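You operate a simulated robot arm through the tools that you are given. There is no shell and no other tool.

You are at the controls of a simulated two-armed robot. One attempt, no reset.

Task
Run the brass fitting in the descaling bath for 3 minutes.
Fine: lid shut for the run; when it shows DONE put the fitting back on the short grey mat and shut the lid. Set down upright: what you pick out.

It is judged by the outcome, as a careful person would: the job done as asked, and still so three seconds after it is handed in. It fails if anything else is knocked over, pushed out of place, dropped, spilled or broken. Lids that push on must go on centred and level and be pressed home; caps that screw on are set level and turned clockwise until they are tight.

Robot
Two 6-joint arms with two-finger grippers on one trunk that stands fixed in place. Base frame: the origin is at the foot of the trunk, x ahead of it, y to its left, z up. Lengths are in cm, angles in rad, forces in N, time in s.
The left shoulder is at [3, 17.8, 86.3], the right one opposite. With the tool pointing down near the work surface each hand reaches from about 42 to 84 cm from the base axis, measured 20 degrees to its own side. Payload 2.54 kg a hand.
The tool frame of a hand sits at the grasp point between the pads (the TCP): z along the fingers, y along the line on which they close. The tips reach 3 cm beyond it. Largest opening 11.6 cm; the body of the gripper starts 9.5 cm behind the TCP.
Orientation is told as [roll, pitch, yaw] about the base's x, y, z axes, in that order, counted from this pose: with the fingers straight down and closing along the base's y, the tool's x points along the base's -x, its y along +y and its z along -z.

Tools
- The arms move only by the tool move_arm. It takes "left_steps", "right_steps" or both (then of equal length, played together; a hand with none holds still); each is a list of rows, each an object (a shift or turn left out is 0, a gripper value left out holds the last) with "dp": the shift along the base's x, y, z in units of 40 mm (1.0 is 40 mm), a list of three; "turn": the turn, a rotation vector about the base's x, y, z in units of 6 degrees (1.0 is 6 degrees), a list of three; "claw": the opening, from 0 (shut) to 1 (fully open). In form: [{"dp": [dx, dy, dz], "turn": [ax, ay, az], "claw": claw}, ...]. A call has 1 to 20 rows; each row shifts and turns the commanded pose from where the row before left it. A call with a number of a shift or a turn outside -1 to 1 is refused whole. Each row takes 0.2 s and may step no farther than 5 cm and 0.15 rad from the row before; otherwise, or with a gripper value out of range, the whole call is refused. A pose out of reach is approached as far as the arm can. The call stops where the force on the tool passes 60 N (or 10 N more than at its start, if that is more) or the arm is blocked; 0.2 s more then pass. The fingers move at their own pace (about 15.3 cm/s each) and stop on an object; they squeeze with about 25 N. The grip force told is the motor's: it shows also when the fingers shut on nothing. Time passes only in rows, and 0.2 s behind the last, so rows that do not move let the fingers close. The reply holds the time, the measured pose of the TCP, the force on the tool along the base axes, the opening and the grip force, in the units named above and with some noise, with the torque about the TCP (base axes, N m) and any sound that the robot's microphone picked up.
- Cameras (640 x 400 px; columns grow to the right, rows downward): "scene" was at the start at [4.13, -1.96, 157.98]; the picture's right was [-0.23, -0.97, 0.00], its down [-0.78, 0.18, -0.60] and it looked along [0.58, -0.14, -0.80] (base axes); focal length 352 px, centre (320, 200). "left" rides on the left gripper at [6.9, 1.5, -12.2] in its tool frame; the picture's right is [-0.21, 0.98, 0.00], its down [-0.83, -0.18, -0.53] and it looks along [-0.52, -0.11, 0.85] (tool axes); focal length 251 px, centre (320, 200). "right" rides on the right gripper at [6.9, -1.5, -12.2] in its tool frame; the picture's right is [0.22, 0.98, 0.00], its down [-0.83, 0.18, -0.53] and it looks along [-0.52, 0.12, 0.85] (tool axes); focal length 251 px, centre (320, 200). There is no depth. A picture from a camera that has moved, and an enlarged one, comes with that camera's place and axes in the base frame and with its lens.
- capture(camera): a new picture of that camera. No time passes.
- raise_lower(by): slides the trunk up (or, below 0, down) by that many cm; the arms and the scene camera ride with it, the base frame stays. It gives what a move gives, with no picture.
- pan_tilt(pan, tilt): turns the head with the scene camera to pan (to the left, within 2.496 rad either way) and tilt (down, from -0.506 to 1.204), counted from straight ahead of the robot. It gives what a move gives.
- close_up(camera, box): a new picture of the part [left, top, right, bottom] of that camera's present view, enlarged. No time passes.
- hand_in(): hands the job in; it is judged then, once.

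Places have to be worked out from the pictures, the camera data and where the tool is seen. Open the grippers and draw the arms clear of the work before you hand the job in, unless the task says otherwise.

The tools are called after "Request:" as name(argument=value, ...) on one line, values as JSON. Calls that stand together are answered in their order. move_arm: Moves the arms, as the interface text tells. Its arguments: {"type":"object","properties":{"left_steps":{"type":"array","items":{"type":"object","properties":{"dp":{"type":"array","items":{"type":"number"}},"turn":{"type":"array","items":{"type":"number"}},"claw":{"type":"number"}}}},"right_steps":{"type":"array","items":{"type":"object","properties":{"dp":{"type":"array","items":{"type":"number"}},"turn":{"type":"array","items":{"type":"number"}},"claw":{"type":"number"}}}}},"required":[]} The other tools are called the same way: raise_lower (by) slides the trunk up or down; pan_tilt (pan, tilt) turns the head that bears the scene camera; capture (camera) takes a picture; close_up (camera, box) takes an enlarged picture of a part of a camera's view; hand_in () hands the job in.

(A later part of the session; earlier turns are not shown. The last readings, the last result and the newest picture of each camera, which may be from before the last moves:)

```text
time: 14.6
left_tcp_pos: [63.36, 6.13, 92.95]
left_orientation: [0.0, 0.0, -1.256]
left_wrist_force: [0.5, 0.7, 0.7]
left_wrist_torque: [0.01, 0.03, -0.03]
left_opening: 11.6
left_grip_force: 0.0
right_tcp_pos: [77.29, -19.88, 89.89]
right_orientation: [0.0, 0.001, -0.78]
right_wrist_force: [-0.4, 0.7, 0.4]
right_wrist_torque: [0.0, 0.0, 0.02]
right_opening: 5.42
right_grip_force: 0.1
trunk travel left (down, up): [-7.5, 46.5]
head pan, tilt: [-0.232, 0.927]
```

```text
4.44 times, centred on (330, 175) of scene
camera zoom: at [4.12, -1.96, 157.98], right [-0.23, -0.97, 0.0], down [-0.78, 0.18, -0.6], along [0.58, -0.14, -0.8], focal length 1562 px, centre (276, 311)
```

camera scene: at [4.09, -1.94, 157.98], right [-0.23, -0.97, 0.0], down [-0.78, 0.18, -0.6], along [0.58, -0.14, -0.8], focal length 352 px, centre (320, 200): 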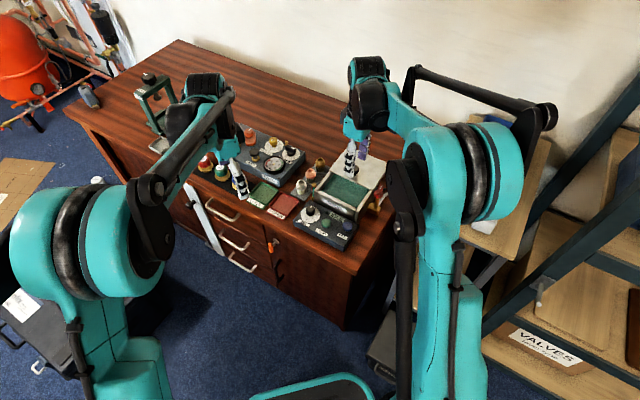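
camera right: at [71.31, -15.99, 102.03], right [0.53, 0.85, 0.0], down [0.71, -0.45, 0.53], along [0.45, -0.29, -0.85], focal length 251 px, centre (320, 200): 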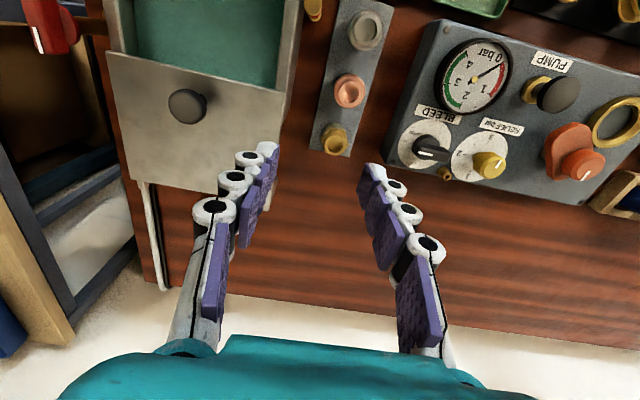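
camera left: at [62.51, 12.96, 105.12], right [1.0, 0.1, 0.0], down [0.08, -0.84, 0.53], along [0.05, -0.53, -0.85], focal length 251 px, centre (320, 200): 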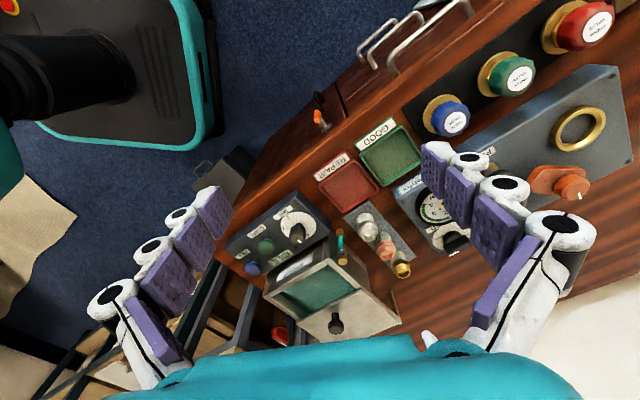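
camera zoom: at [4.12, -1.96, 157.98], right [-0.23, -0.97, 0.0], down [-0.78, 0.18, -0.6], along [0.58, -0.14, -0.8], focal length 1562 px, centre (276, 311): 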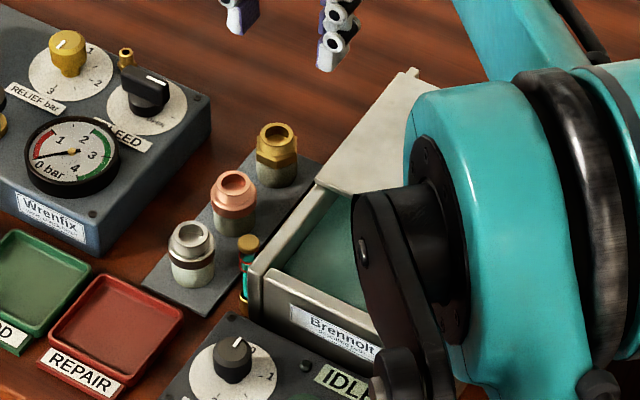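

Brass axis refined to (80.85, -19.95). Since it's at the reach limit, I tilt the hand 15° about the closing axis (fingers pointing outward toward the back) and come to 10 cm above.

Request:
move_arm(right_steps=[{"dp": [0.297, -0.006, -0.4], "turn": [-0.583, -0.593, 0]}, {"dp": [0.297, -0.006, -0.4], "turn": [-0.583, -0.593, 0]}, {"dp": [0.297, -0.006, -0.4], "turn": [-0.583, -0.593, 0]}, {"dp": [0, 0, 0]}])

Request:
capture(camera="right")

Request:
close_up(camera="scene", box=[290, 110, 370, 220])

Request:
capture(camera="left")

```text
time: 15.6
left_tcp_pos: [63.26, 5.89, 92.91]
left_orientation: [0.0, 0.001, -1.257]
left_wrist_force: [-0.5, -0.3, 0.3]
left_wrist_torque: [0.02, -0.02, 0.0]
left_opening: 11.6
left_grip_force: 0.1
right_tcp_pos: [80.82, -19.93, 85.04]
right_orientation: [0.0, -0.262, -0.777]
right_wrist_force: [0.8, 1.1, -0.5]
right_wrist_torque: [-0.02, 0.01, -0.02]
right_opening: 5.45
right_grip_force: 0.1
trunk travel left (down, up): [-7.5, 46.5]
head pan, tilt: [-0.232, 0.927]
```

```text
taken
camera right: at [72.77, -14.03, 95.0], right [0.54, 0.84, -0.06], down [0.6, -0.33, 0.73], along [0.6, -0.43, -0.68], focal length 251 px, centre (320, 200)
```

right: 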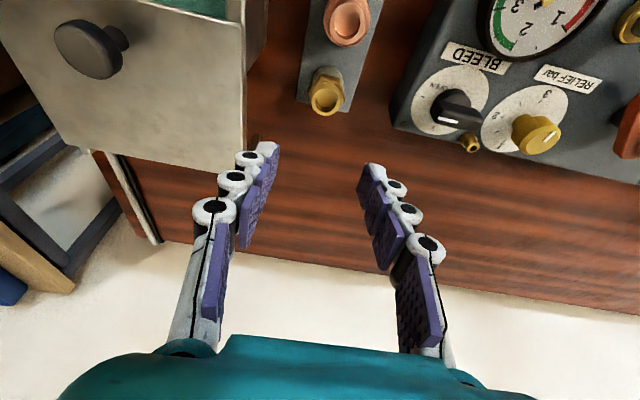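

```text
3.64 times, centred on (330, 165) of scene
camera zoom: at [4.13, -1.96, 157.98], right [-0.23, -0.97, 0.0], down [-0.78, 0.18, -0.6], along [0.58, -0.14, -0.8], focal length 1278 px, centre (284, 327)
```

zoom: 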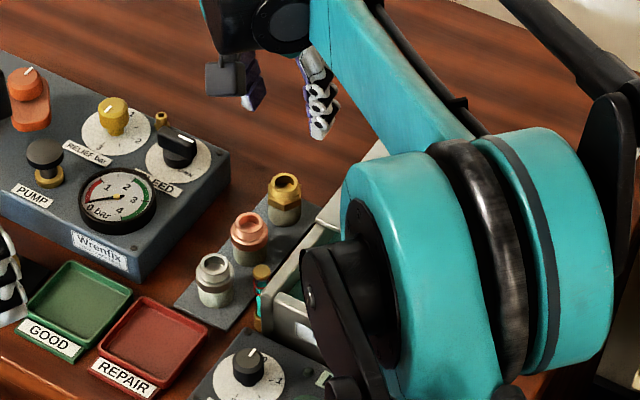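

```text
taken
camera left: at [62.51, 12.96, 105.12], right [1.0, 0.1, 0.0], down [0.08, -0.84, 0.53], along [0.05, -0.53, -0.85], focal length 251 px, centre (320, 200)
```

left: 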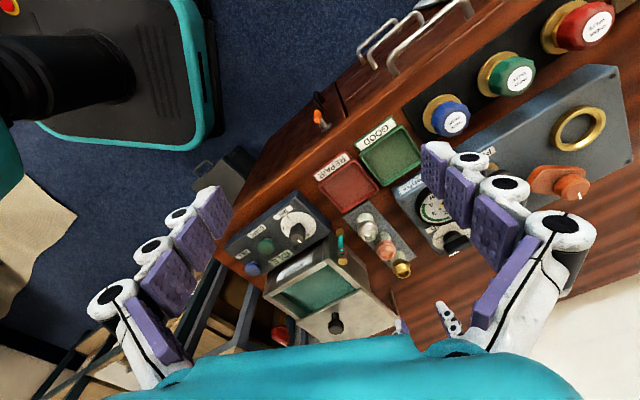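

Projection of a straight descent lands on the brass fitting (px 327,100 vs seen 326,97). Descending 8 cm, then re-checking.

Request:
move_arm(right_steps=[{"dp": [0, 0, -0.5]}, {"dp": [0, 0, -0.5]}, {"dp": [0, 0, -0.5]}, {"dp": [0, 0, -0.5]}, {"dp": [0, 0, 0]}])

Request:
capture(camera="right")

Request:
close_up(camera="scene", box=[290, 120, 370, 220])

Request:
close_up(camera="left", box=[330, 200, 480, 340])

```text
time: 16.8
left_tcp_pos: [63.38, 6.01, 92.91]
left_orientation: [0.0, 0.002, -1.255]
left_wrist_force: [-0.5, 1.2, 0.4]
left_wrist_torque: [0.01, -0.02, -0.01]
left_opening: 11.57
left_grip_force: 0.1
right_tcp_pos: [80.85, -19.76, 76.89]
right_orientation: [0.0, -0.262, -0.78]
right_wrist_force: [-0.1, -0.8, 0.1]
right_wrist_torque: [0.01, -0.01, 0.04]
right_opening: 5.45
right_grip_force: 0.1
trunk travel left (down, up): [-7.5, 46.5]
head pan, tilt: [-0.232, 0.927]
```

```text
taken
camera right: at [72.82, -13.96, 87.0], right [0.54, 0.84, -0.06], down [0.6, -0.33, 0.73], along [0.59, -0.43, -0.68], focal length 251 px, centre (320, 200)
```

right: 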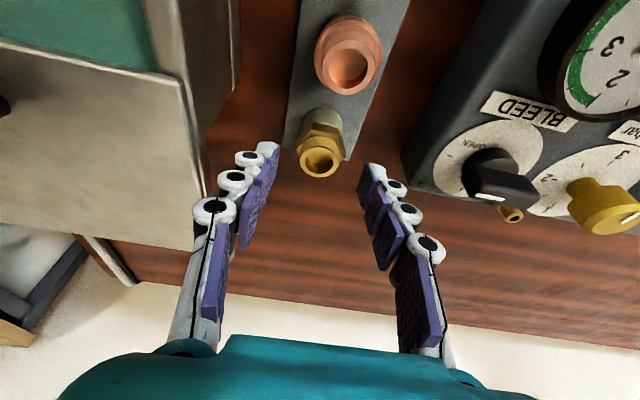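

```text
4.00 times, centred on (330, 170) of scene
camera zoom: at [4.13, -1.95, 157.98], right [-0.23, -0.97, 0.0], down [-0.78, 0.18, -0.6], along [0.58, -0.14, -0.8], focal length 1406 px, centre (280, 320)
```

zoom: 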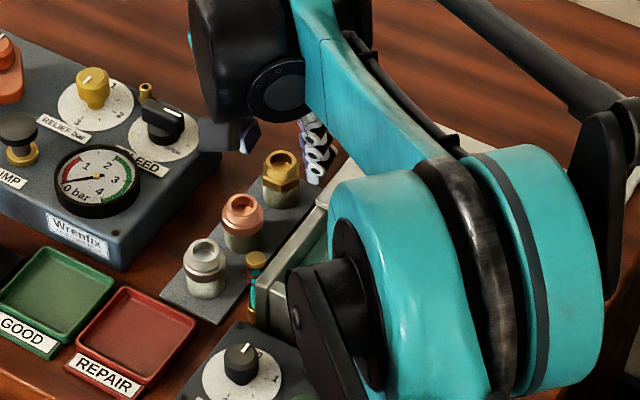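

```text
2.86 times, centred on (405, 270) of left
camera zoom: at [62.51, 12.97, 105.12], right [1.0, 0.1, 0.0], down [0.08, -0.84, 0.53], along [0.05, -0.53, -0.85], focal length 718 px, centre (77, 0)
```

zoom: 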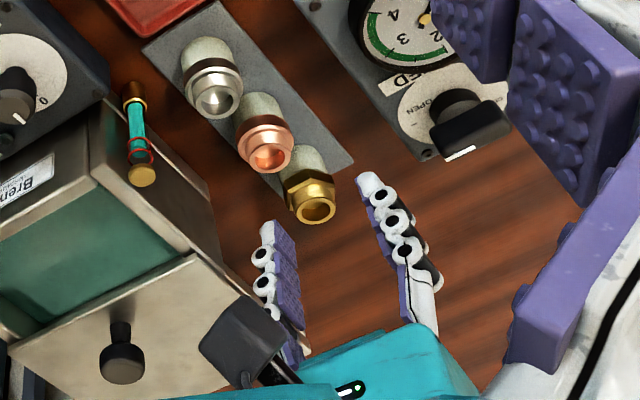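

Alignment is right on (predicted 321.7,162.6 vs seen 320,160). I descend the final 3.2 cm.

Request:
move_arm(right_steps=[{"dp": [0, -0.02, -0.3]}, {"dp": [0, -0.02, -0.3]}, {"dp": [0, 0, -0.2]}, {"dp": [0, 0, 0]}])

Request:
capture(camera="right")

Request:
close_up(camera="left", box=[330, 200, 480, 340])

Request:
close_up(camera="scene", box=[320, 130, 370, 190])

```text
time: 17.8
left_tcp_pos: [63.43, 6.02, 92.95]
left_orientation: [0.001, -0.001, -1.256]
left_wrist_force: [-0.4, 0.3, -0.2]
left_wrist_torque: [0.01, 0.01, 0.02]
left_opening: 11.61
left_grip_force: 0.0
right_tcp_pos: [80.98, -20.11, 73.81]
right_orientation: [0.001, -0.261, -0.778]
right_wrist_force: [-1.4, -0.2, -0.1]
right_wrist_torque: [-0.02, 0.0, -0.01]
right_opening: 5.44
right_grip_force: 0.1
trunk travel left (down, up): [-7.5, 46.5]
head pan, tilt: [-0.232, 0.927]
```

```text
taken
camera right: at [72.85, -14.25, 83.81], right [0.54, 0.84, -0.06], down [0.6, -0.33, 0.73], along [0.59, -0.43, -0.68], focal length 251 px, centre (320, 200)
```

right: 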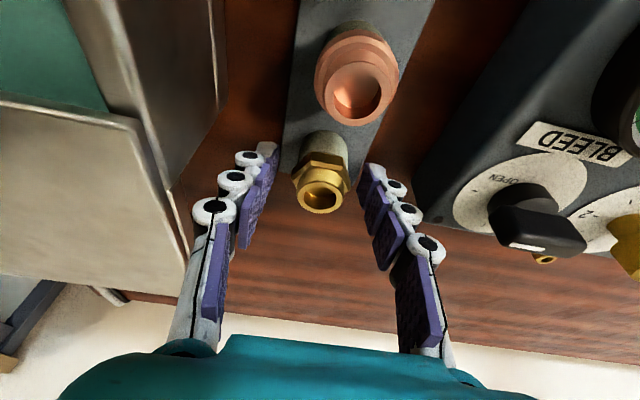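

```text
2.86 times, centred on (405, 270) of left
camera zoom: at [62.52, 12.97, 105.11], right [1.0, 0.1, 0.0], down [0.08, -0.84, 0.53], along [0.05, -0.53, -0.85], focal length 718 px, centre (77, 0)
```

zoom: 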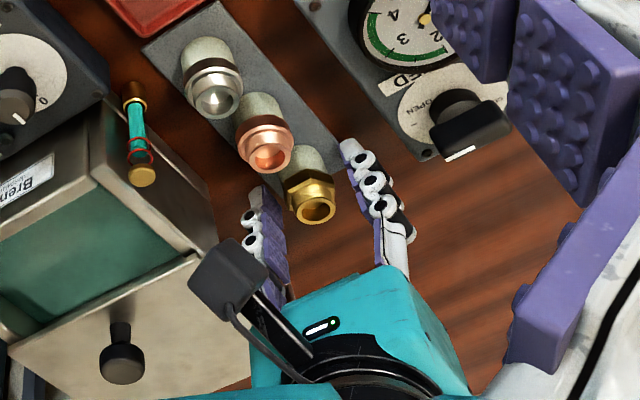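

```text
6.67 times, centred on (345, 160) of scene
camera zoom: at [4.14, -1.96, 157.98], right [-0.23, -0.97, 0.0], down [-0.78, 0.18, -0.6], along [0.58, -0.14, -0.8], focal length 2343 px, centre (153, 467)
```

zoom: 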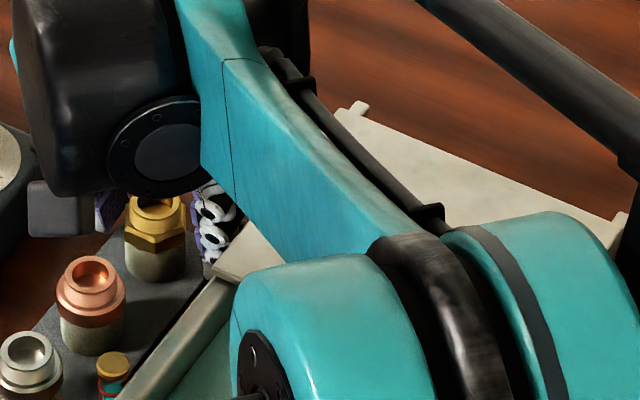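

TCP is centred on the fitting with the tips just above the mat. Closing on it.

Request:
move_arm(right_steps=[{"claw": 0.3}, {"claw": 0.2}, {"claw": 0}, {"claw": 0}, {"claw": 0}])

Request:
capture(camera="right")

Request:
close_up(camera="left", box=[330, 200, 480, 340])

```text
time: 19.0
left_tcp_pos: [63.38, 6.03, 93.01]
left_orientation: [-0.001, 0.0, -1.258]
left_wrist_force: [0.2, -0.6, -0.2]
left_wrist_torque: [0.01, 0.0, -0.04]
left_opening: 11.6
left_grip_force: 0.0
right_tcp_pos: [80.94, -20.11, 73.85]
right_orientation: [-0.001, -0.262, -0.779]
right_wrist_force: [0.3, -0.3, 1.0]
right_wrist_torque: [0.01, 0.03, 0.0]
right_opening: 3.03
right_grip_force: 25.0
trunk travel left (down, up): [-7.5, 46.5]
head pan, tilt: [-0.232, 0.927]
```

```text
taken
camera right: at [72.85, -14.25, 83.82], right [0.54, 0.84, -0.06], down [0.6, -0.33, 0.73], along [0.59, -0.43, -0.68], focal length 251 px, centre (320, 200)
```

right: 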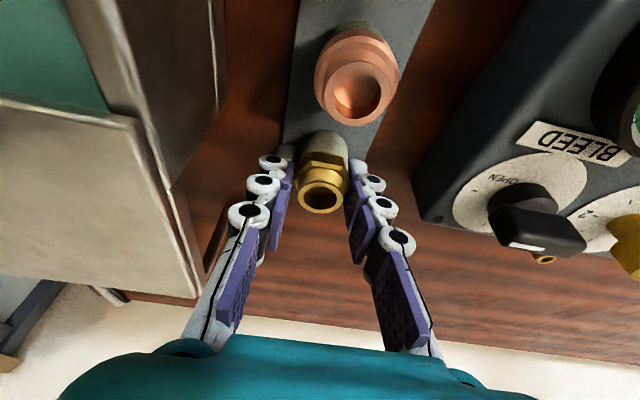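

```text
2.86 times, centred on (405, 270) of left
camera zoom: at [62.52, 12.96, 105.1], right [1.0, 0.1, 0.0], down [0.08, -0.84, 0.53], along [0.05, -0.53, -0.85], focal length 718 px, centre (77, 0)
```

zoom: 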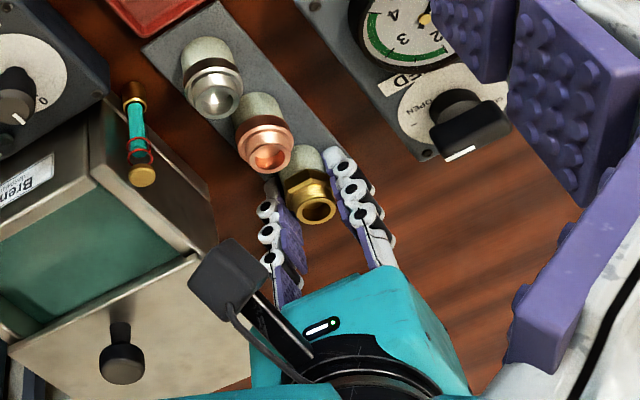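

The brass fitting is gripped (3.03 cm, 25 N). Lifting straight up about 12 cm and checking the hold.

Request:
move_arm(right_steps=[{"dp": [0, 0, 0.25]}, {"dp": [0, 0, 0.4]}, {"dp": [0, 0, 0.5]}, {"dp": [0, 0, 0.5]}, {"dp": [0, 0, 0.5]}, {"dp": [0, 0, 0.5]}, {"dp": [-0.1, 0, 0.4]}, {"dp": [0, 0, 0]}])

Request:
capture(camera="right")

Request:
close_up(camera="left", box=[240, 190, 480, 370])

```text
time: 20.8
left_tcp_pos: [63.33, 6.03, 92.88]
left_orientation: [-0.001, 0.001, -1.256]
left_wrist_force: [0.7, -0.5, -0.7]
left_wrist_torque: [0.01, -0.01, 0.03]
left_opening: 11.59
left_grip_force: 0.0
right_tcp_pos: [80.42, -20.13, 86.36]
right_orientation: [-0.002, -0.263, -0.78]
right_wrist_force: [-0.2, -0.3, -1.3]
right_wrist_torque: [0.01, 0.02, 0.02]
right_opening: 3.05
right_grip_force: 24.9
trunk travel left (down, up): [-7.5, 46.5]
head pan, tilt: [-0.232, 0.927]
```

```text
taken
camera right: at [72.38, -14.3, 96.18], right [0.54, 0.84, -0.06], down [0.6, -0.33, 0.73], along [0.59, -0.43, -0.68], focal length 251 px, centre (320, 200)
```

right: 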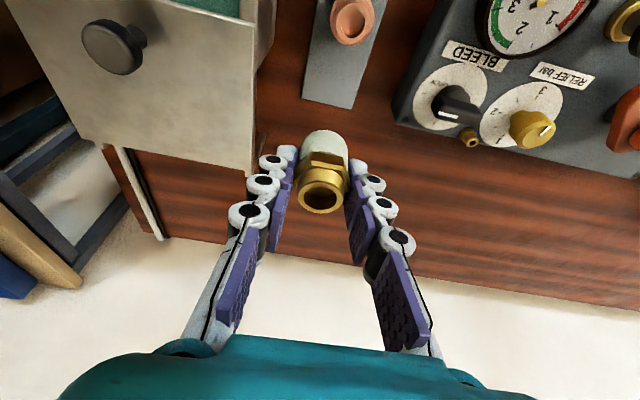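

```text
2.22 times, centred on (360, 280) of left
camera zoom: at [62.54, 12.96, 105.09], right [1.0, 0.1, 0.0], down [0.08, -0.84, 0.53], along [0.05, -0.53, -0.85], focal length 559 px, centre (231, 22)
```

zoom: 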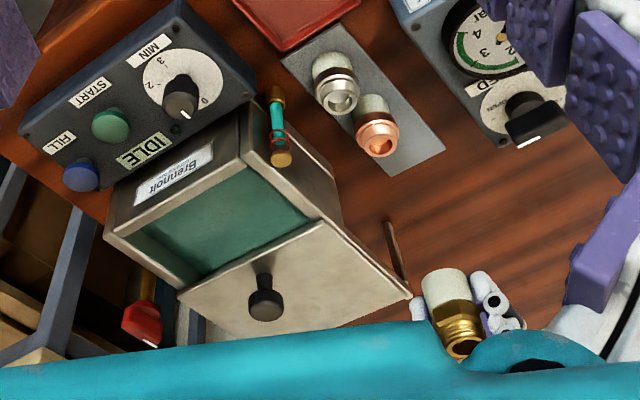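

Held firmly and upright. I carry it over the middle of the bath opening, about (64.8, -23.0), keeping height and tilt.

Request:
move_arm(right_steps=[{"dp": [-0.488, -0.09, 0.02]}, {"dp": [-0.488, -0.09, 0.02]}, {"dp": [-0.488, -0.09, 0]}, {"dp": [-0.488, -0.09, 0]}, {"dp": [-0.488, -0.09, 0]}, {"dp": [-0.488, -0.09, 0]}, {"dp": [-0.488, -0.09, 0]}, {"dp": [-0.488, -0.09, 0]}, {"dp": [0, 0, 0]}])

Request:
capture(camera="right")

Request:
close_up(camera="left", box=[200, 190, 440, 370])

Request:
close_up(camera="scene", box=[280, 110, 400, 240])

```text
time: 22.8
left_tcp_pos: [63.21, 6.1, 92.94]
left_orientation: [-0.001, 0.0, -1.256]
left_wrist_force: [0.0, 0.6, -0.4]
left_wrist_torque: [-0.02, 0.03, 0.0]
left_opening: 11.58
left_grip_force: 0.0
right_tcp_pos: [64.76, -23.01, 86.29]
right_orientation: [-0.002, -0.261, -0.778]
right_wrist_force: [-0.5, 0.6, -0.3]
right_wrist_torque: [-0.03, -0.03, -0.01]
right_opening: 3.04
right_grip_force: 25.1
trunk travel left (down, up): [-7.5, 46.5]
head pan, tilt: [-0.232, 0.927]
```

```text
taken
camera right: at [56.77, -17.18, 96.28], right [0.54, 0.84, -0.06], down [0.6, -0.33, 0.73], along [0.59, -0.43, -0.68], focal length 251 px, centre (320, 200)
```

right: 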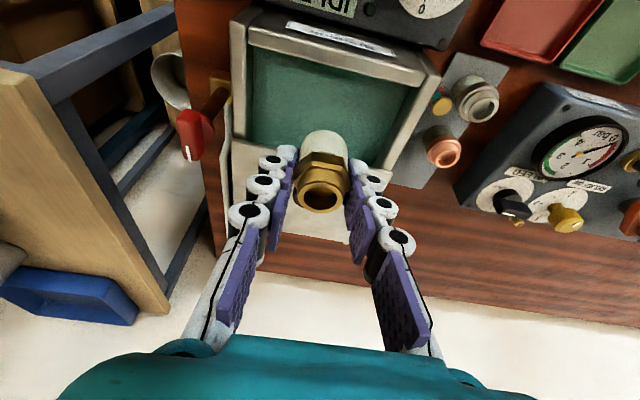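

```text
2.22 times, centred on (320, 280) of left
camera zoom: at [62.55, 12.97, 105.09], right [1.0, 0.1, 0.0], down [0.08, -0.84, 0.53], along [0.05, -0.53, -0.85], focal length 559 px, centre (320, 22)
```

zoom: 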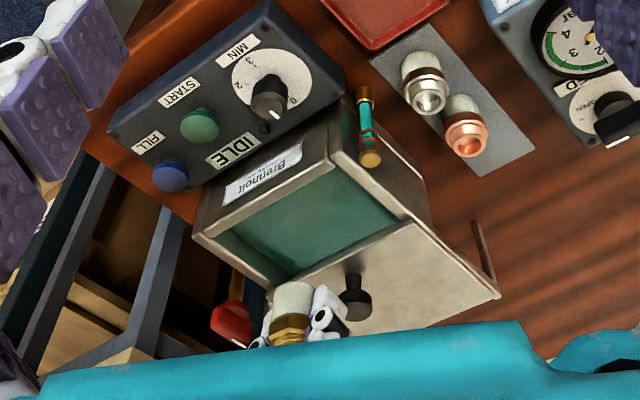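

```text
3.08 times, centred on (340, 175) of scene
camera zoom: at [4.18, -1.96, 157.97], right [-0.23, -0.97, 0.0], down [-0.78, 0.18, -0.6], along [0.58, -0.14, -0.8], focal length 1082 px, centre (258, 277)
```

zoom: 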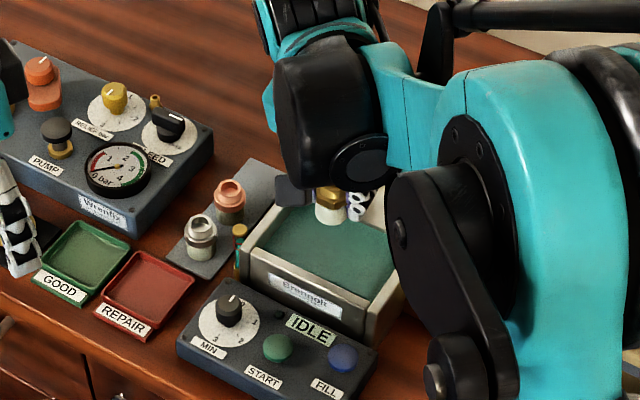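

The axis would enter near the opening's centre, about 1 cm toward the lid; I shift 0.8 cm to the front and descend partway, then check.

Request:
move_arm(right_steps=[{"dp": [-0.14, 0.14, -0.4]}, {"dp": [0, 0, -0.5]}, {"dp": [0, 0, -0.5]}, {"dp": [0, 0, -0.4]}, {"dp": [0, 0, 0]}])

Request:
capture(camera="right")

Request:
close_up(camera="left", box=[220, 210, 400, 350])

Request:
close_up(camera="scene", box=[310, 150, 380, 230])

```text
time: 24.0
left_tcp_pos: [63.31, 6.12, 92.95]
left_orientation: [-0.001, -0.001, -1.257]
left_wrist_force: [-0.6, 0.3, 0.1]
left_wrist_torque: [0.01, -0.01, 0.02]
left_opening: 11.6
left_grip_force: 0.1
right_tcp_pos: [64.22, -22.31, 79.07]
right_orientation: [0.001, -0.263, -0.778]
right_wrist_force: [0.1, 0.2, -0.3]
right_wrist_torque: [-0.02, 0.02, 0.02]
right_opening: 3.06
right_grip_force: 25.3
trunk travel left (down, up): [-7.5, 46.5]
head pan, tilt: [-0.232, 0.927]
```

```text
taken
camera right: at [56.24, -16.55, 89.05], right [0.54, 0.84, -0.06], down [0.6, -0.33, 0.73], along [0.59, -0.43, -0.68], focal length 251 px, centre (320, 200)
```

right: 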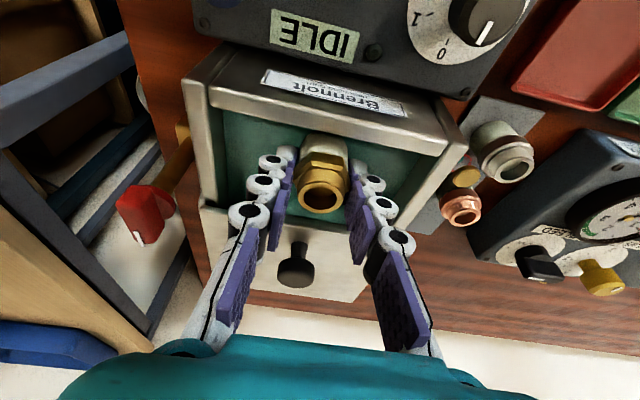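

```text
2.86 times, centred on (310, 280) of left
camera zoom: at [62.51, 12.97, 105.11], right [1.0, 0.1, 0.0], down [0.08, -0.84, 0.53], along [0.05, -0.53, -0.85], focal length 718 px, centre (349, -29)
```

zoom: 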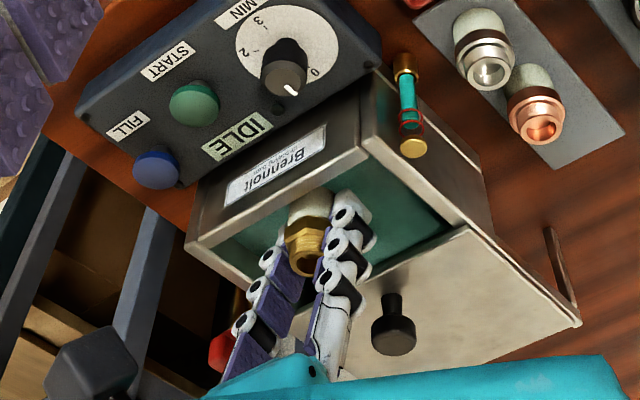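

```text
5.00 times, centred on (345, 190) of scene
camera zoom: at [4.13, -1.96, 157.98], right [-0.23, -0.97, 0.0], down [-0.78, 0.18, -0.6], along [0.58, -0.14, -0.8], focal length 1758 px, centre (195, 250)
```

zoom: 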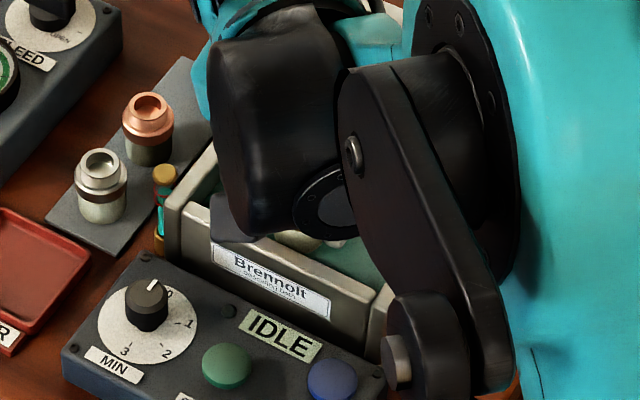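

Good clearance all round in the opening. I descend toward the floor in stages while watching the force.

Request:
move_arm(right_steps=[{"dp": [0.03, -0.03, -0.3]}, {"dp": [0.03, -0.03, -0.3]}, {"dp": [0, 0, -0.25]}, {"dp": [0, 0, 0]}])

Request:
capture(camera="right")

```text
time: 25.0
left_tcp_pos: [63.34, 6.08, 92.93]
left_orientation: [-0.001, -0.001, -1.256]
left_wrist_force: [-0.5, 0.0, -0.5]
left_wrist_torque: [0.0, 0.02, -0.01]
left_opening: 11.63
left_grip_force: 0.0
right_tcp_pos: [64.6, -22.65, 75.59]
right_orientation: [0.002, -0.263, -0.779]
right_wrist_force: [-0.3, 1.2, -1.2]
right_wrist_torque: [-0.01, 0.0, 0.02]
right_opening: 3.05
right_grip_force: 25.2
trunk travel left (down, up): [-7.5, 46.5]
head pan, tilt: [-0.232, 0.927]
```

```text
taken
camera right: at [56.51, -16.77, 85.64], right [0.54, 0.84, -0.06], down [0.6, -0.33, 0.73], along [0.59, -0.43, -0.68], focal length 251 px, centre (320, 200)
```

right: 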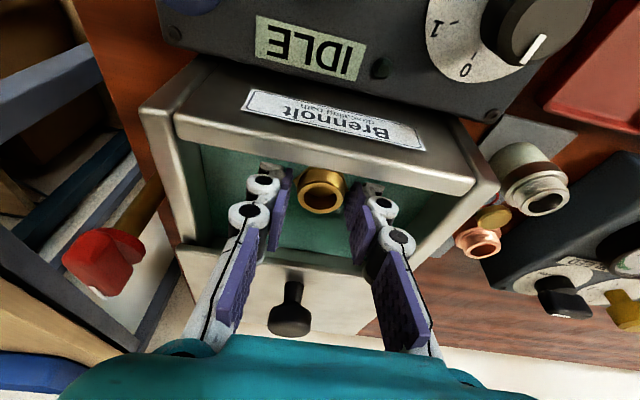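

No contact yet; the liquid already covers the lower part. Lowering in smaller increments.

Request:
move_arm(right_steps=[{"dp": [0, 0, -0.1]}, {"dp": [0, 0, -0.1]}, {"dp": [0, 0, 0]}])

```text
time: 25.8
left_tcp_pos: [63.27, 6.06, 92.95]
left_orientation: [0.0, 0.001, -1.257]
left_wrist_force: [0.1, 0.1, -0.3]
left_wrist_torque: [-0.01, -0.03, 0.0]
left_opening: 11.62
left_grip_force: 0.0
right_tcp_pos: [64.51, -22.66, 75.03]
right_orientation: [0.001, -0.265, -0.778]
right_wrist_force: [4.3, -0.5, 21.1]
right_wrist_torque: [-0.05, 0.04, 0.02]
right_opening: 3.06
right_grip_force: 25.5
trunk travel left (down, up): [-7.5, 46.5]
head pan, tilt: [-0.232, 0.927]
```

Floor contact at TCP z ≈ 75.03 (21 N). I ease the pressure, open the fingers, and raise out.

Request:
move_arm(right_steps=[{"dp": [0, 0, 0.04]}, {"claw": 0.33}, {"claw": 0.47}, {"claw": 0.47}, {"dp": [0, 0, 0.3]}, {"dp": [0, 0, 0.4]}, {"dp": [0, 0, 0.5]}, {"dp": [0, 0, 0.5]}, {"dp": [0, 0, 0.5]}, {"dp": [0, 0, 0.5]}, {"dp": [0, 0, 0.3]}, {"dp": [0, 0, 0]}])

Request:
capture(camera="right")

Request:
close_up(camera="left", box=[220, 210, 400, 350])

Request:
close_up(camera="scene", box=[290, 140, 390, 230])

```text
time: 28.4
left_tcp_pos: [63.41, 5.98, 92.98]
left_orientation: [0.001, -0.001, -1.256]
left_wrist_force: [0.1, 0.3, 0.5]
left_wrist_torque: [-0.01, 0.0, -0.02]
left_opening: 11.62
left_grip_force: 0.1
right_tcp_pos: [64.52, -22.56, 87.01]
right_orientation: [0.0, -0.262, -0.778]
right_wrist_force: [0.0, -0.2, 0.0]
right_wrist_torque: [-0.01, 0.03, -0.03]
right_opening: 5.46
right_grip_force: 0.0
trunk travel left (down, up): [-7.5, 46.5]
head pan, tilt: [-0.232, 0.927]
```

```text
taken
camera right: at [56.48, -16.79, 97.03], right [0.54, 0.84, -0.06], down [0.6, -0.33, 0.73], along [0.59, -0.43, -0.68], focal length 251 px, centre (320, 200)
```

right: 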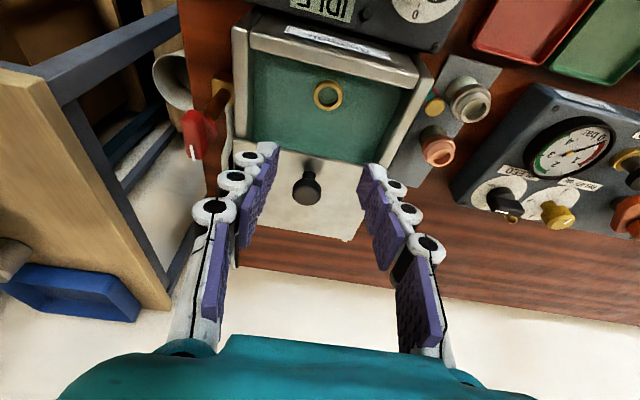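

```text
2.86 times, centred on (310, 280) of left
camera zoom: at [62.53, 12.96, 105.1], right [1.0, 0.1, 0.0], down [0.08, -0.84, 0.53], along [0.05, -0.53, -0.85], focal length 718 px, centre (349, -29)
```

zoom: 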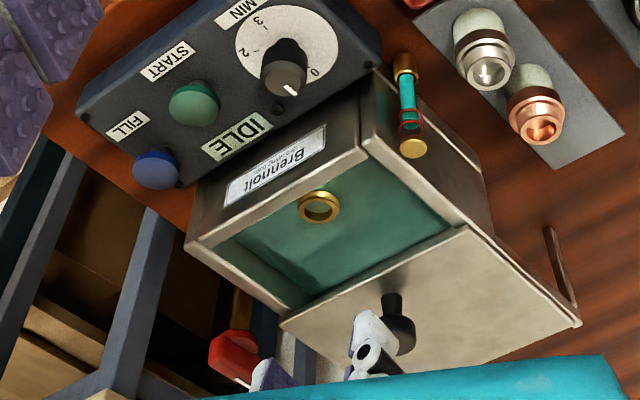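

```text
4.44 times, centred on (340, 185) of scene
camera zoom: at [4.15, -1.96, 157.97], right [-0.23, -0.97, 0.0], down [-0.78, 0.18, -0.6], along [0.58, -0.14, -0.8], focal length 1562 px, centre (231, 267)
```

zoom: 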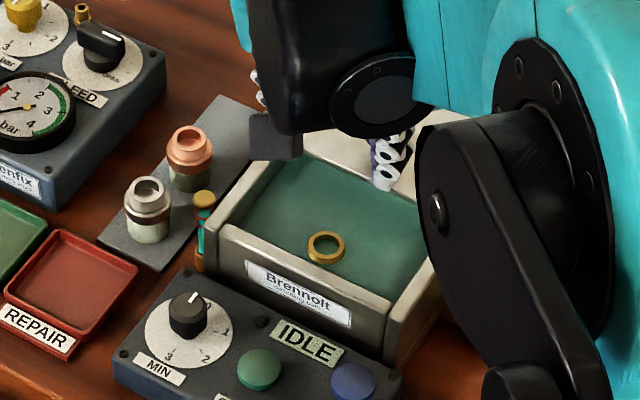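

The fitting stands upright in the bath. Now to shut the lid: the knob is at about (69.25, -27.7); I move over it keeping this wrist orientation.

Request:
move_arm(right_steps=[{"dp": [0.394, -0.428, 0]}, {"dp": [0.394, -0.428, 0]}, {"dp": [0.394, -0.428, 0]}, {"dp": [0, 0, 0]}])

Request:
capture(camera="right")

Request:
close_up(camera="left", box=[220, 210, 400, 350])

```text
time: 29.4
left_tcp_pos: [63.39, 6.08, 93.0]
left_orientation: [-0.002, 0.001, -1.254]
left_wrist_force: [0.2, 0.2, -0.6]
left_wrist_torque: [0.01, 0.02, 0.04]
left_opening: 11.57
left_grip_force: 0.0
right_tcp_pos: [69.12, -27.79, 87.04]
right_orientation: [-0.001, -0.262, -0.778]
right_wrist_force: [0.1, 0.1, 0.5]
right_wrist_torque: [0.02, -0.01, 0.02]
right_opening: 5.45
right_grip_force: 0.0
trunk travel left (down, up): [-7.5, 46.5]
head pan, tilt: [-0.232, 0.927]
```

```text
taken
camera right: at [61.06, -21.99, 97.09], right [0.54, 0.84, -0.06], down [0.6, -0.33, 0.73], along [0.59, -0.43, -0.68], focal length 251 px, centre (320, 200)
```

right: 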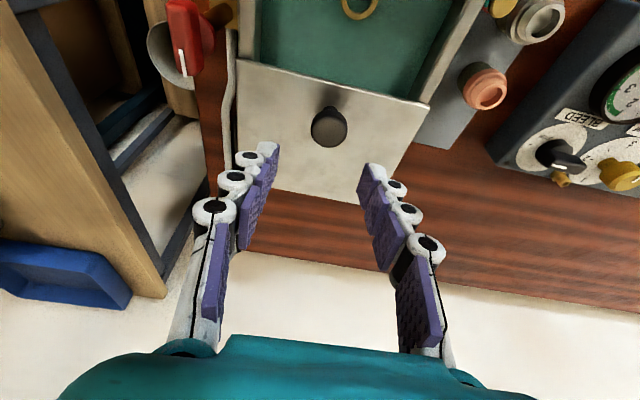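

```text
2.86 times, centred on (310, 280) of left
camera zoom: at [62.5, 12.98, 105.12], right [1.0, 0.1, 0.0], down [0.08, -0.84, 0.53], along [0.05, -0.53, -0.85], focal length 718 px, centre (349, -29)
```

zoom: 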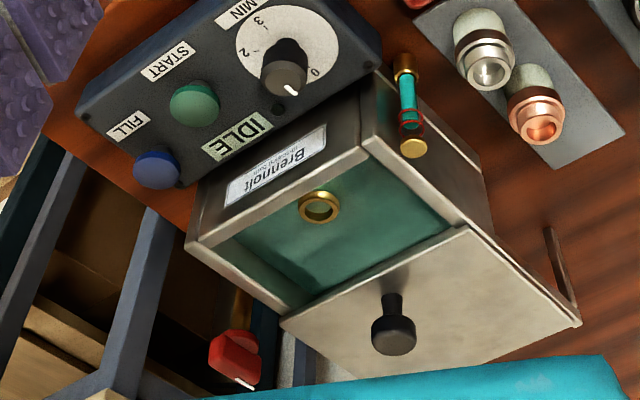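

Descent projection (325,129) matches the knob (328,127). Descending to it and gripping.

Request:
move_arm(right_steps=[{"dp": [0.04, 0.04, -0.5]}, {"dp": [0, 0, -0.5]}, {"dp": [0, 0, -0.38]}, {"dp": [0, 0, 0]}, {"claw": 0.1}, {"claw": 0}, {"claw": 0}])

Request:
capture(camera="right")

```text
time: 31.0
left_tcp_pos: [63.38, 6.0, 93.02]
left_orientation: [0.0, 0.0, -1.256]
left_wrist_force: [0.2, 0.2, -0.3]
left_wrist_torque: [-0.01, -0.01, 0.0]
left_opening: 11.59
left_grip_force: 0.0
right_tcp_pos: [69.32, -27.65, 81.39]
right_orientation: [-0.001, -0.261, -0.778]
right_wrist_force: [0.1, -0.6, 4.1]
right_wrist_torque: [-0.08, -0.05, 0.01]
right_opening: 2.49
right_grip_force: 44.7
trunk travel left (down, up): [-7.5, 46.5]
head pan, tilt: [-0.232, 0.927]
```

```text
taken
camera right: at [61.29, -21.74, 91.42], right [0.54, 0.84, -0.06], down [0.6, -0.33, 0.73], along [0.59, -0.43, -0.68], focal length 251 px, centre (320, 200)
```

right: 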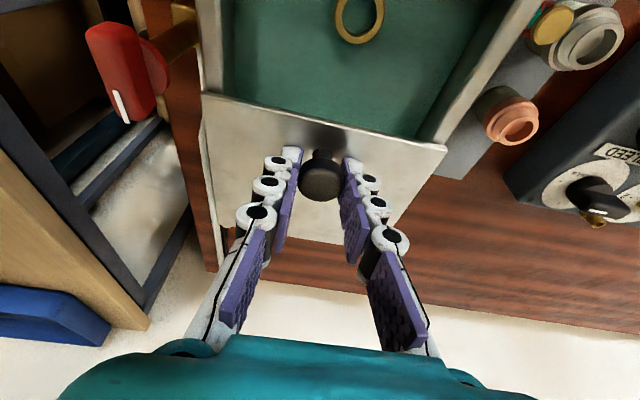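

Gripped. Sliding the lid forward 8 cm, then checking before the final push home.

Request:
move_arm(right_steps=[{"dp": [-0.177, 0.1765, 0]}, {"dp": [-0.177, 0.1765, 0]}, {"dp": [-0.177, 0.1765, 0]}, {"dp": [-0.177, 0.1765, 0]}, {"dp": [-0.177, 0.1765, 0]}, {"dp": [-0.177, 0.1765, 0]}, {"dp": [-0.177, 0.1765, 0]}, {"dp": [-0.177, 0.1765, 0]}, {"dp": [0, 0, 0]}])

Request:
close_up(camera="left", box=[220, 210, 400, 350])

```text
time: 33.0
left_tcp_pos: [63.35, 5.85, 92.99]
left_orientation: [0.0, 0.002, -1.257]
left_wrist_force: [-0.1, -0.3, -0.7]
left_wrist_torque: [0.02, -0.01, 0.03]
left_opening: 11.58
left_grip_force: 0.1
right_tcp_pos: [63.7, -22.08, 81.45]
right_orientation: [0.0, -0.259, -0.778]
right_wrist_force: [-10.8, -9.6, -13.3]
right_wrist_torque: [-0.16, 0.14, 0.01]
right_opening: 2.49
right_grip_force: 45.4
trunk travel left (down, up): [-7.5, 46.5]
head pan, tilt: [-0.232, 0.927]
```

```text
2.86 times, centred on (310, 280) of left
camera zoom: at [62.52, 12.82, 105.11], right [1.0, 0.1, 0.0], down [0.08, -0.84, 0.53], along [0.05, -0.53, -0.85], focal length 718 px, centre (349, -29)
```

zoom: 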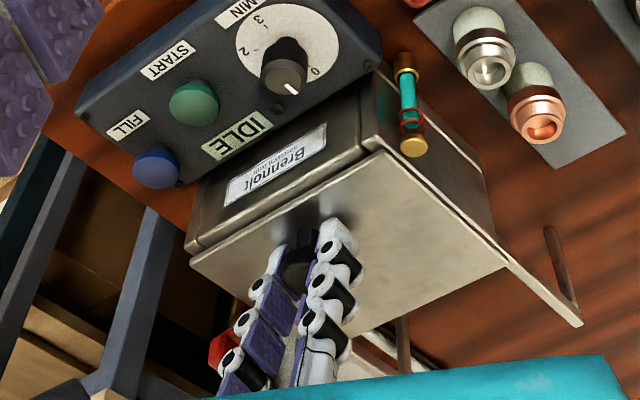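

About 1 cm remains; there's a slight side load so I correct for it and push home.

Request:
move_arm(right_steps=[{"dp": [-0.115, 0.065, 0]}, {"dp": [-0.09, 0.09, 0]}, {"dp": [-0.07, 0.07, 0]}, {"dp": [0, 0, 0]}])

Request:
close_up(camera="left", box=[220, 210, 400, 350])

Request:
capture(camera="right")

```text
time: 34.0
left_tcp_pos: [63.37, 5.93, 92.86]
left_orientation: [-0.001, 0.002, -1.256]
left_wrist_force: [-0.6, 0.1, -0.2]
left_wrist_torque: [-0.05, -0.03, 0.0]
left_opening: 11.59
left_grip_force: 0.0
right_tcp_pos: [62.99, -21.15, 81.38]
right_orientation: [0.0, -0.264, -0.78]
right_wrist_force: [24.3, -22.4, 14.2]
right_wrist_torque: [-0.35, -0.36, 0.04]
right_opening: 2.52
right_grip_force: 44.7
trunk travel left (down, up): [-7.5, 46.5]
head pan, tilt: [-0.232, 0.927]
```

```text
2.86 times, centred on (310, 280) of left
camera zoom: at [62.62, 12.82, 105.08], right [1.0, 0.1, 0.0], down [0.08, -0.84, 0.53], along [0.05, -0.53, -0.85], focal length 718 px, centre (349, -29)
```

zoom: 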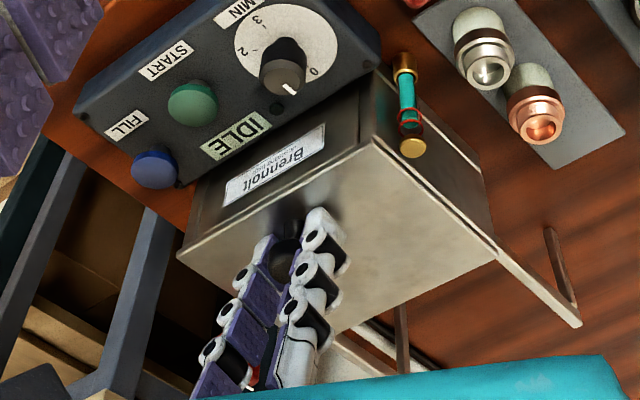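

```text
taken
camera right: at [54.85, -15.33, 91.34], right [0.54, 0.84, -0.05], down [0.59, -0.33, 0.73], along [0.6, -0.43, -0.68], focal length 251 px, centre (320, 200)
```

right: 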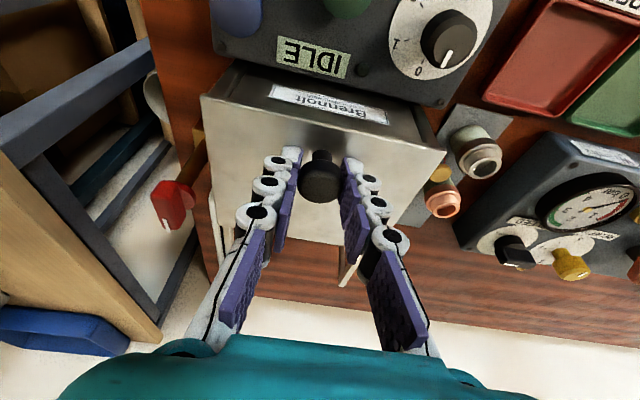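

33 N against the front stop: the lid is shut. I release, rise, and draw the right hand clear to the right.

Request:
move_arm(right_steps=[{"dp": [0.02, -0.02, 0]}, {"claw": 0.47}, {"claw": 0.47}, {"dp": [0, 0, 0.5]}, {"dp": [0, 0, 0.7]}, {"dp": [0, 0, 0.7]}, {"dp": [-0.2, -0.6, 0.6]}, {"dp": [-0.3, -0.8, 0.5]}, {"dp": [-0.4, -0.8, 0.4]}, {"dp": [-0.4, -0.8, 0.4]}, {"dp": [-0.4, -0.8, 0.4]}, {"dp": [0, 0, 0]}])

Request:
capture(camera="scene")

Request:
close_up(camera="left", box=[220, 190, 400, 350])

```text
time: 36.6
left_tcp_pos: [63.41, 6.03, 92.85]
left_orientation: [0.0, 0.0, -1.254]
left_wrist_force: [-0.7, 0.0, -1.0]
left_wrist_torque: [-0.01, -0.03, 0.0]
left_opening: 11.6
left_grip_force: 0.1
right_tcp_pos: [56.19, -36.18, 98.34]
right_orientation: [0.001, -0.262, -0.779]
right_wrist_force: [0.9, 0.7, 0.4]
right_wrist_torque: [0.0, 0.01, 0.01]
right_opening: 5.45
right_grip_force: 0.2
trunk travel left (down, up): [-7.5, 46.5]
head pan, tilt: [-0.232, 0.927]
```

```text
taken
camera scene: at [4.18, -1.93, 157.97], right [-0.23, -0.97, 0.0], down [-0.78, 0.18, -0.6], along [0.58, -0.14, -0.8], focal length 352 px, centre (320, 200)
```

scene: 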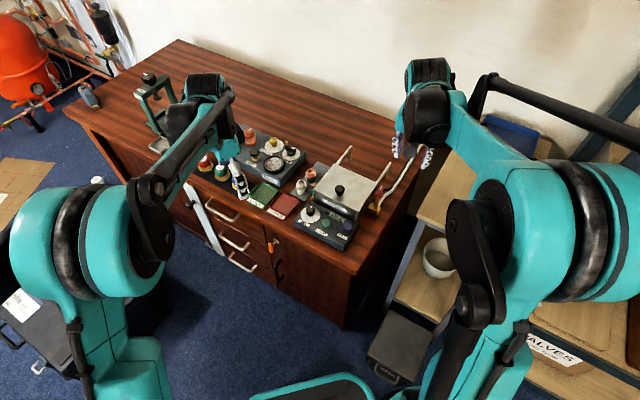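

```text
2.50 times, centred on (310, 270) of left
camera zoom: at [62.54, 12.99, 105.09], right [1.0, 0.1, 0.0], down [0.08, -0.84, 0.53], along [0.05, -0.53, -0.85], focal length 629 px, centre (345, 25)
```

zoom: 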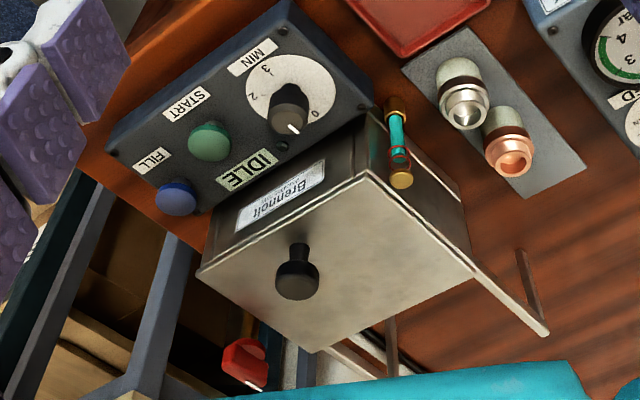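

Lid shut, everything in place. Now the left hand goes above the dial knob (61.7, -12.65), yawing to +30° so it can then turn 180° clockwise in one grip.

Request:
move_arm(left_steps=[{"dp": [-0.025, -0.274, -0.06], "turn": [0, 0, 1], "claw": 0.4}, {"dp": [-0.025, -0.274, -0.06], "turn": [0, 0, 1]}, {"dp": [-0.025, -0.274, -0.06], "turn": [0, 0, 1]}, {"dp": [-0.025, -0.274, -0.06], "turn": [0, 0, 1]}, {"dp": [-0.025, -0.274, -0.06], "turn": [0, 0, 1]}, {"dp": [-0.025, -0.274, -0.06], "turn": [0, 0, 1]}, {"dp": [-0.025, -0.274, -0.06], "turn": [0, 0, 1]}, {"dp": [-0.025, -0.274, -0.06], "turn": [0, 0, 1]}, {"dp": [-0.025, -0.274, -0.06], "turn": [0, 0, 1]}, {"dp": [-0.025, -0.274, -0.06], "turn": [0, 0, 1]}, {"dp": [-0.025, -0.274, -0.06], "turn": [0, 0, 1]}, {"dp": [-0.025, -0.274, -0.06], "turn": [0, 0, 1]}, {"dp": [-0.025, -0.274, -0.06], "turn": [0, 0, 1]}, {"dp": [-0.025, -0.274, -0.06], "turn": [0, 0, 1]}, {"dp": [-0.025, -0.274, -0.06], "turn": [0, 0, 1]}, {"dp": [-0.025, -0.274, -0.06], "turn": [0, 0, 1]}, {"dp": [-0.025, -0.274, -0.06], "turn": [0, 0, 1]}, {"dp": [0, 0, 0]}])

Request:
capture(camera="left")

Request:
capture(camera="scene")

```text
time: 40.4
left_tcp_pos: [61.68, -12.84, 88.97]
left_orientation: [-0.001, 0.001, 0.526]
left_wrist_force: [0.3, 0.2, 0.3]
left_wrist_torque: [0.01, 0.03, 0.02]
left_opening: 4.64
left_grip_force: 0.1
right_tcp_pos: [56.07, -36.22, 98.33]
right_orientation: [0.001, -0.262, -0.778]
right_wrist_force: [0.4, -0.9, -0.2]
right_wrist_torque: [0.0, 0.0, 0.01]
right_opening: 5.46
right_grip_force: 0.1
trunk travel left (down, up): [-7.5, 46.5]
head pan, tilt: [-0.232, 0.927]
```

```text
taken
camera left: at [54.81, -15.1, 101.08], right [-0.3, 0.95, 0.0], down [0.81, 0.26, 0.53], along [0.51, 0.16, -0.85], focal length 251 px, centre (320, 200)
```

left: 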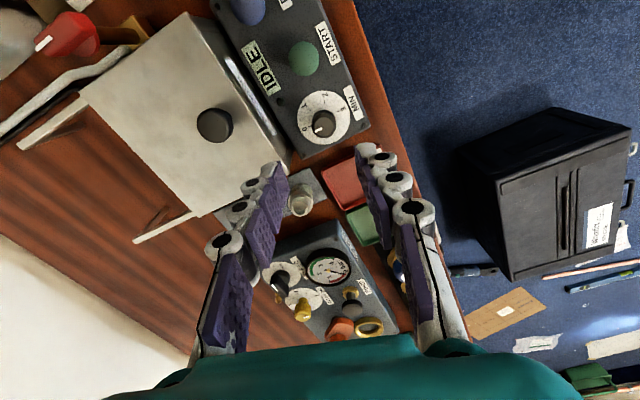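

```text
taken
camera scene: at [4.13, -1.95, 157.98], right [-0.23, -0.97, 0.0], down [-0.78, 0.18, -0.6], along [0.58, -0.14, -0.8], focal length 352 px, centre (320, 200)
```

scene: 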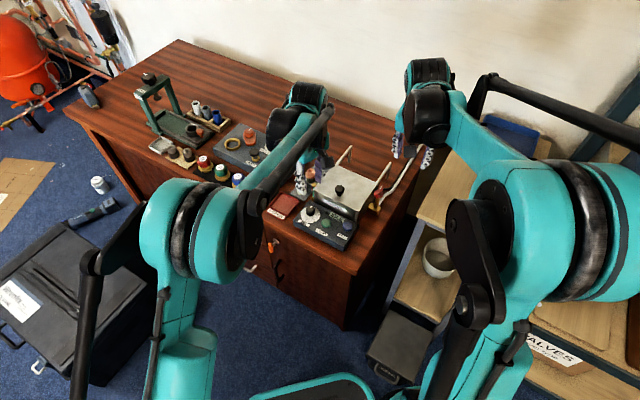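

The hand is over the dial. Enlarging to measure alignment of the knob before descending.

Request:
close_up(camera="left", box=[280, 80, 370, 160])

```text
5.00 times, centred on (325, 120) of left
camera zoom: at [54.81, -15.1, 101.08], right [-0.3, 0.95, 0.0], down [0.81, 0.26, 0.53], along [0.51, 0.16, -0.85], focal length 1257 px, centre (295, 600)
```

zoom: 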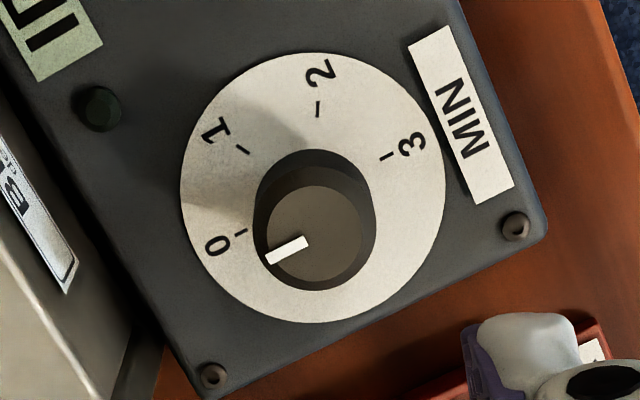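

Knob centre ≈ (61.55, -12.55); tick spacing is 60° so 3 is a half-turn clockwise from 0. Descending around the knob.

Request:
move_arm(left_steps=[{"dp": [-0.0325, 0.0725, -0.7]}, {"dp": [0, 0, -0.8]}, {"dp": [0, 0, -0.8]}, {"dp": [0, 0, -0.5]}, {"dp": [0, 0, 0]}])

Request:
capture(camera="left")

Request:
close_up(camera="scene", box=[270, 170, 370, 260])

```text
time: 41.6
left_tcp_pos: [61.67, -12.77, 77.64]
left_orientation: [-0.001, 0.0, 0.524]
left_wrist_force: [0.2, 1.8, -0.9]
left_wrist_torque: [-0.01, 0.0, -0.01]
left_opening: 4.64
left_grip_force: 0.0
right_tcp_pos: [56.05, -36.3, 98.3]
right_orientation: [0.001, -0.261, -0.78]
right_wrist_force: [-1.1, -0.1, 0.2]
right_wrist_torque: [0.0, 0.0, 0.01]
right_opening: 5.43
right_grip_force: 0.1
trunk travel left (down, up): [-7.5, 46.5]
head pan, tilt: [-0.232, 0.927]
```

```text
taken
camera left: at [54.76, -14.91, 89.79], right [-0.3, 0.95, 0.0], down [0.81, 0.26, 0.53], along [0.51, 0.16, -0.85], focal length 251 px, centre (320, 200)
```

left: 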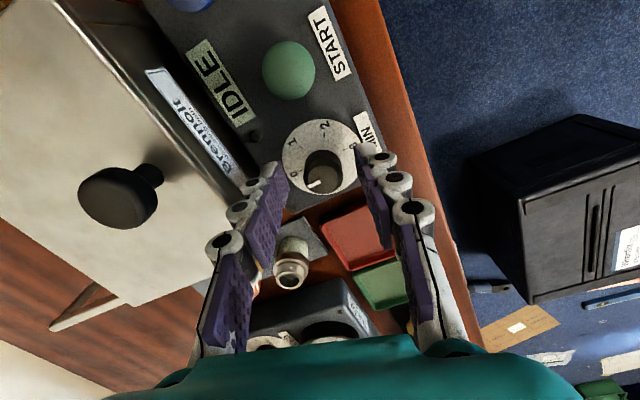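

```text
4.44 times, centred on (320, 215) of scene
camera zoom: at [4.13, -1.96, 157.98], right [-0.23, -0.97, 0.0], down [-0.78, 0.18, -0.6], along [0.58, -0.14, -0.8], focal length 1562 px, centre (320, 133)
```

zoom: 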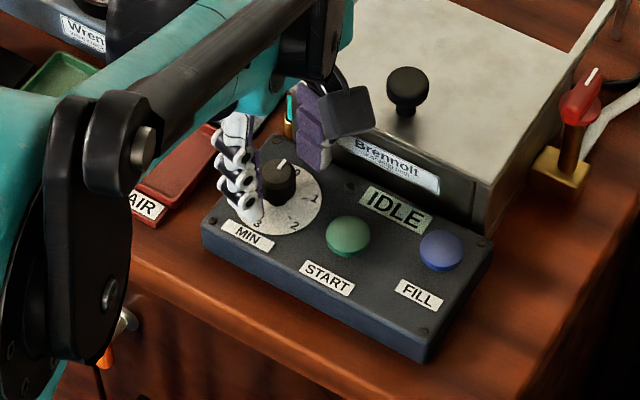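

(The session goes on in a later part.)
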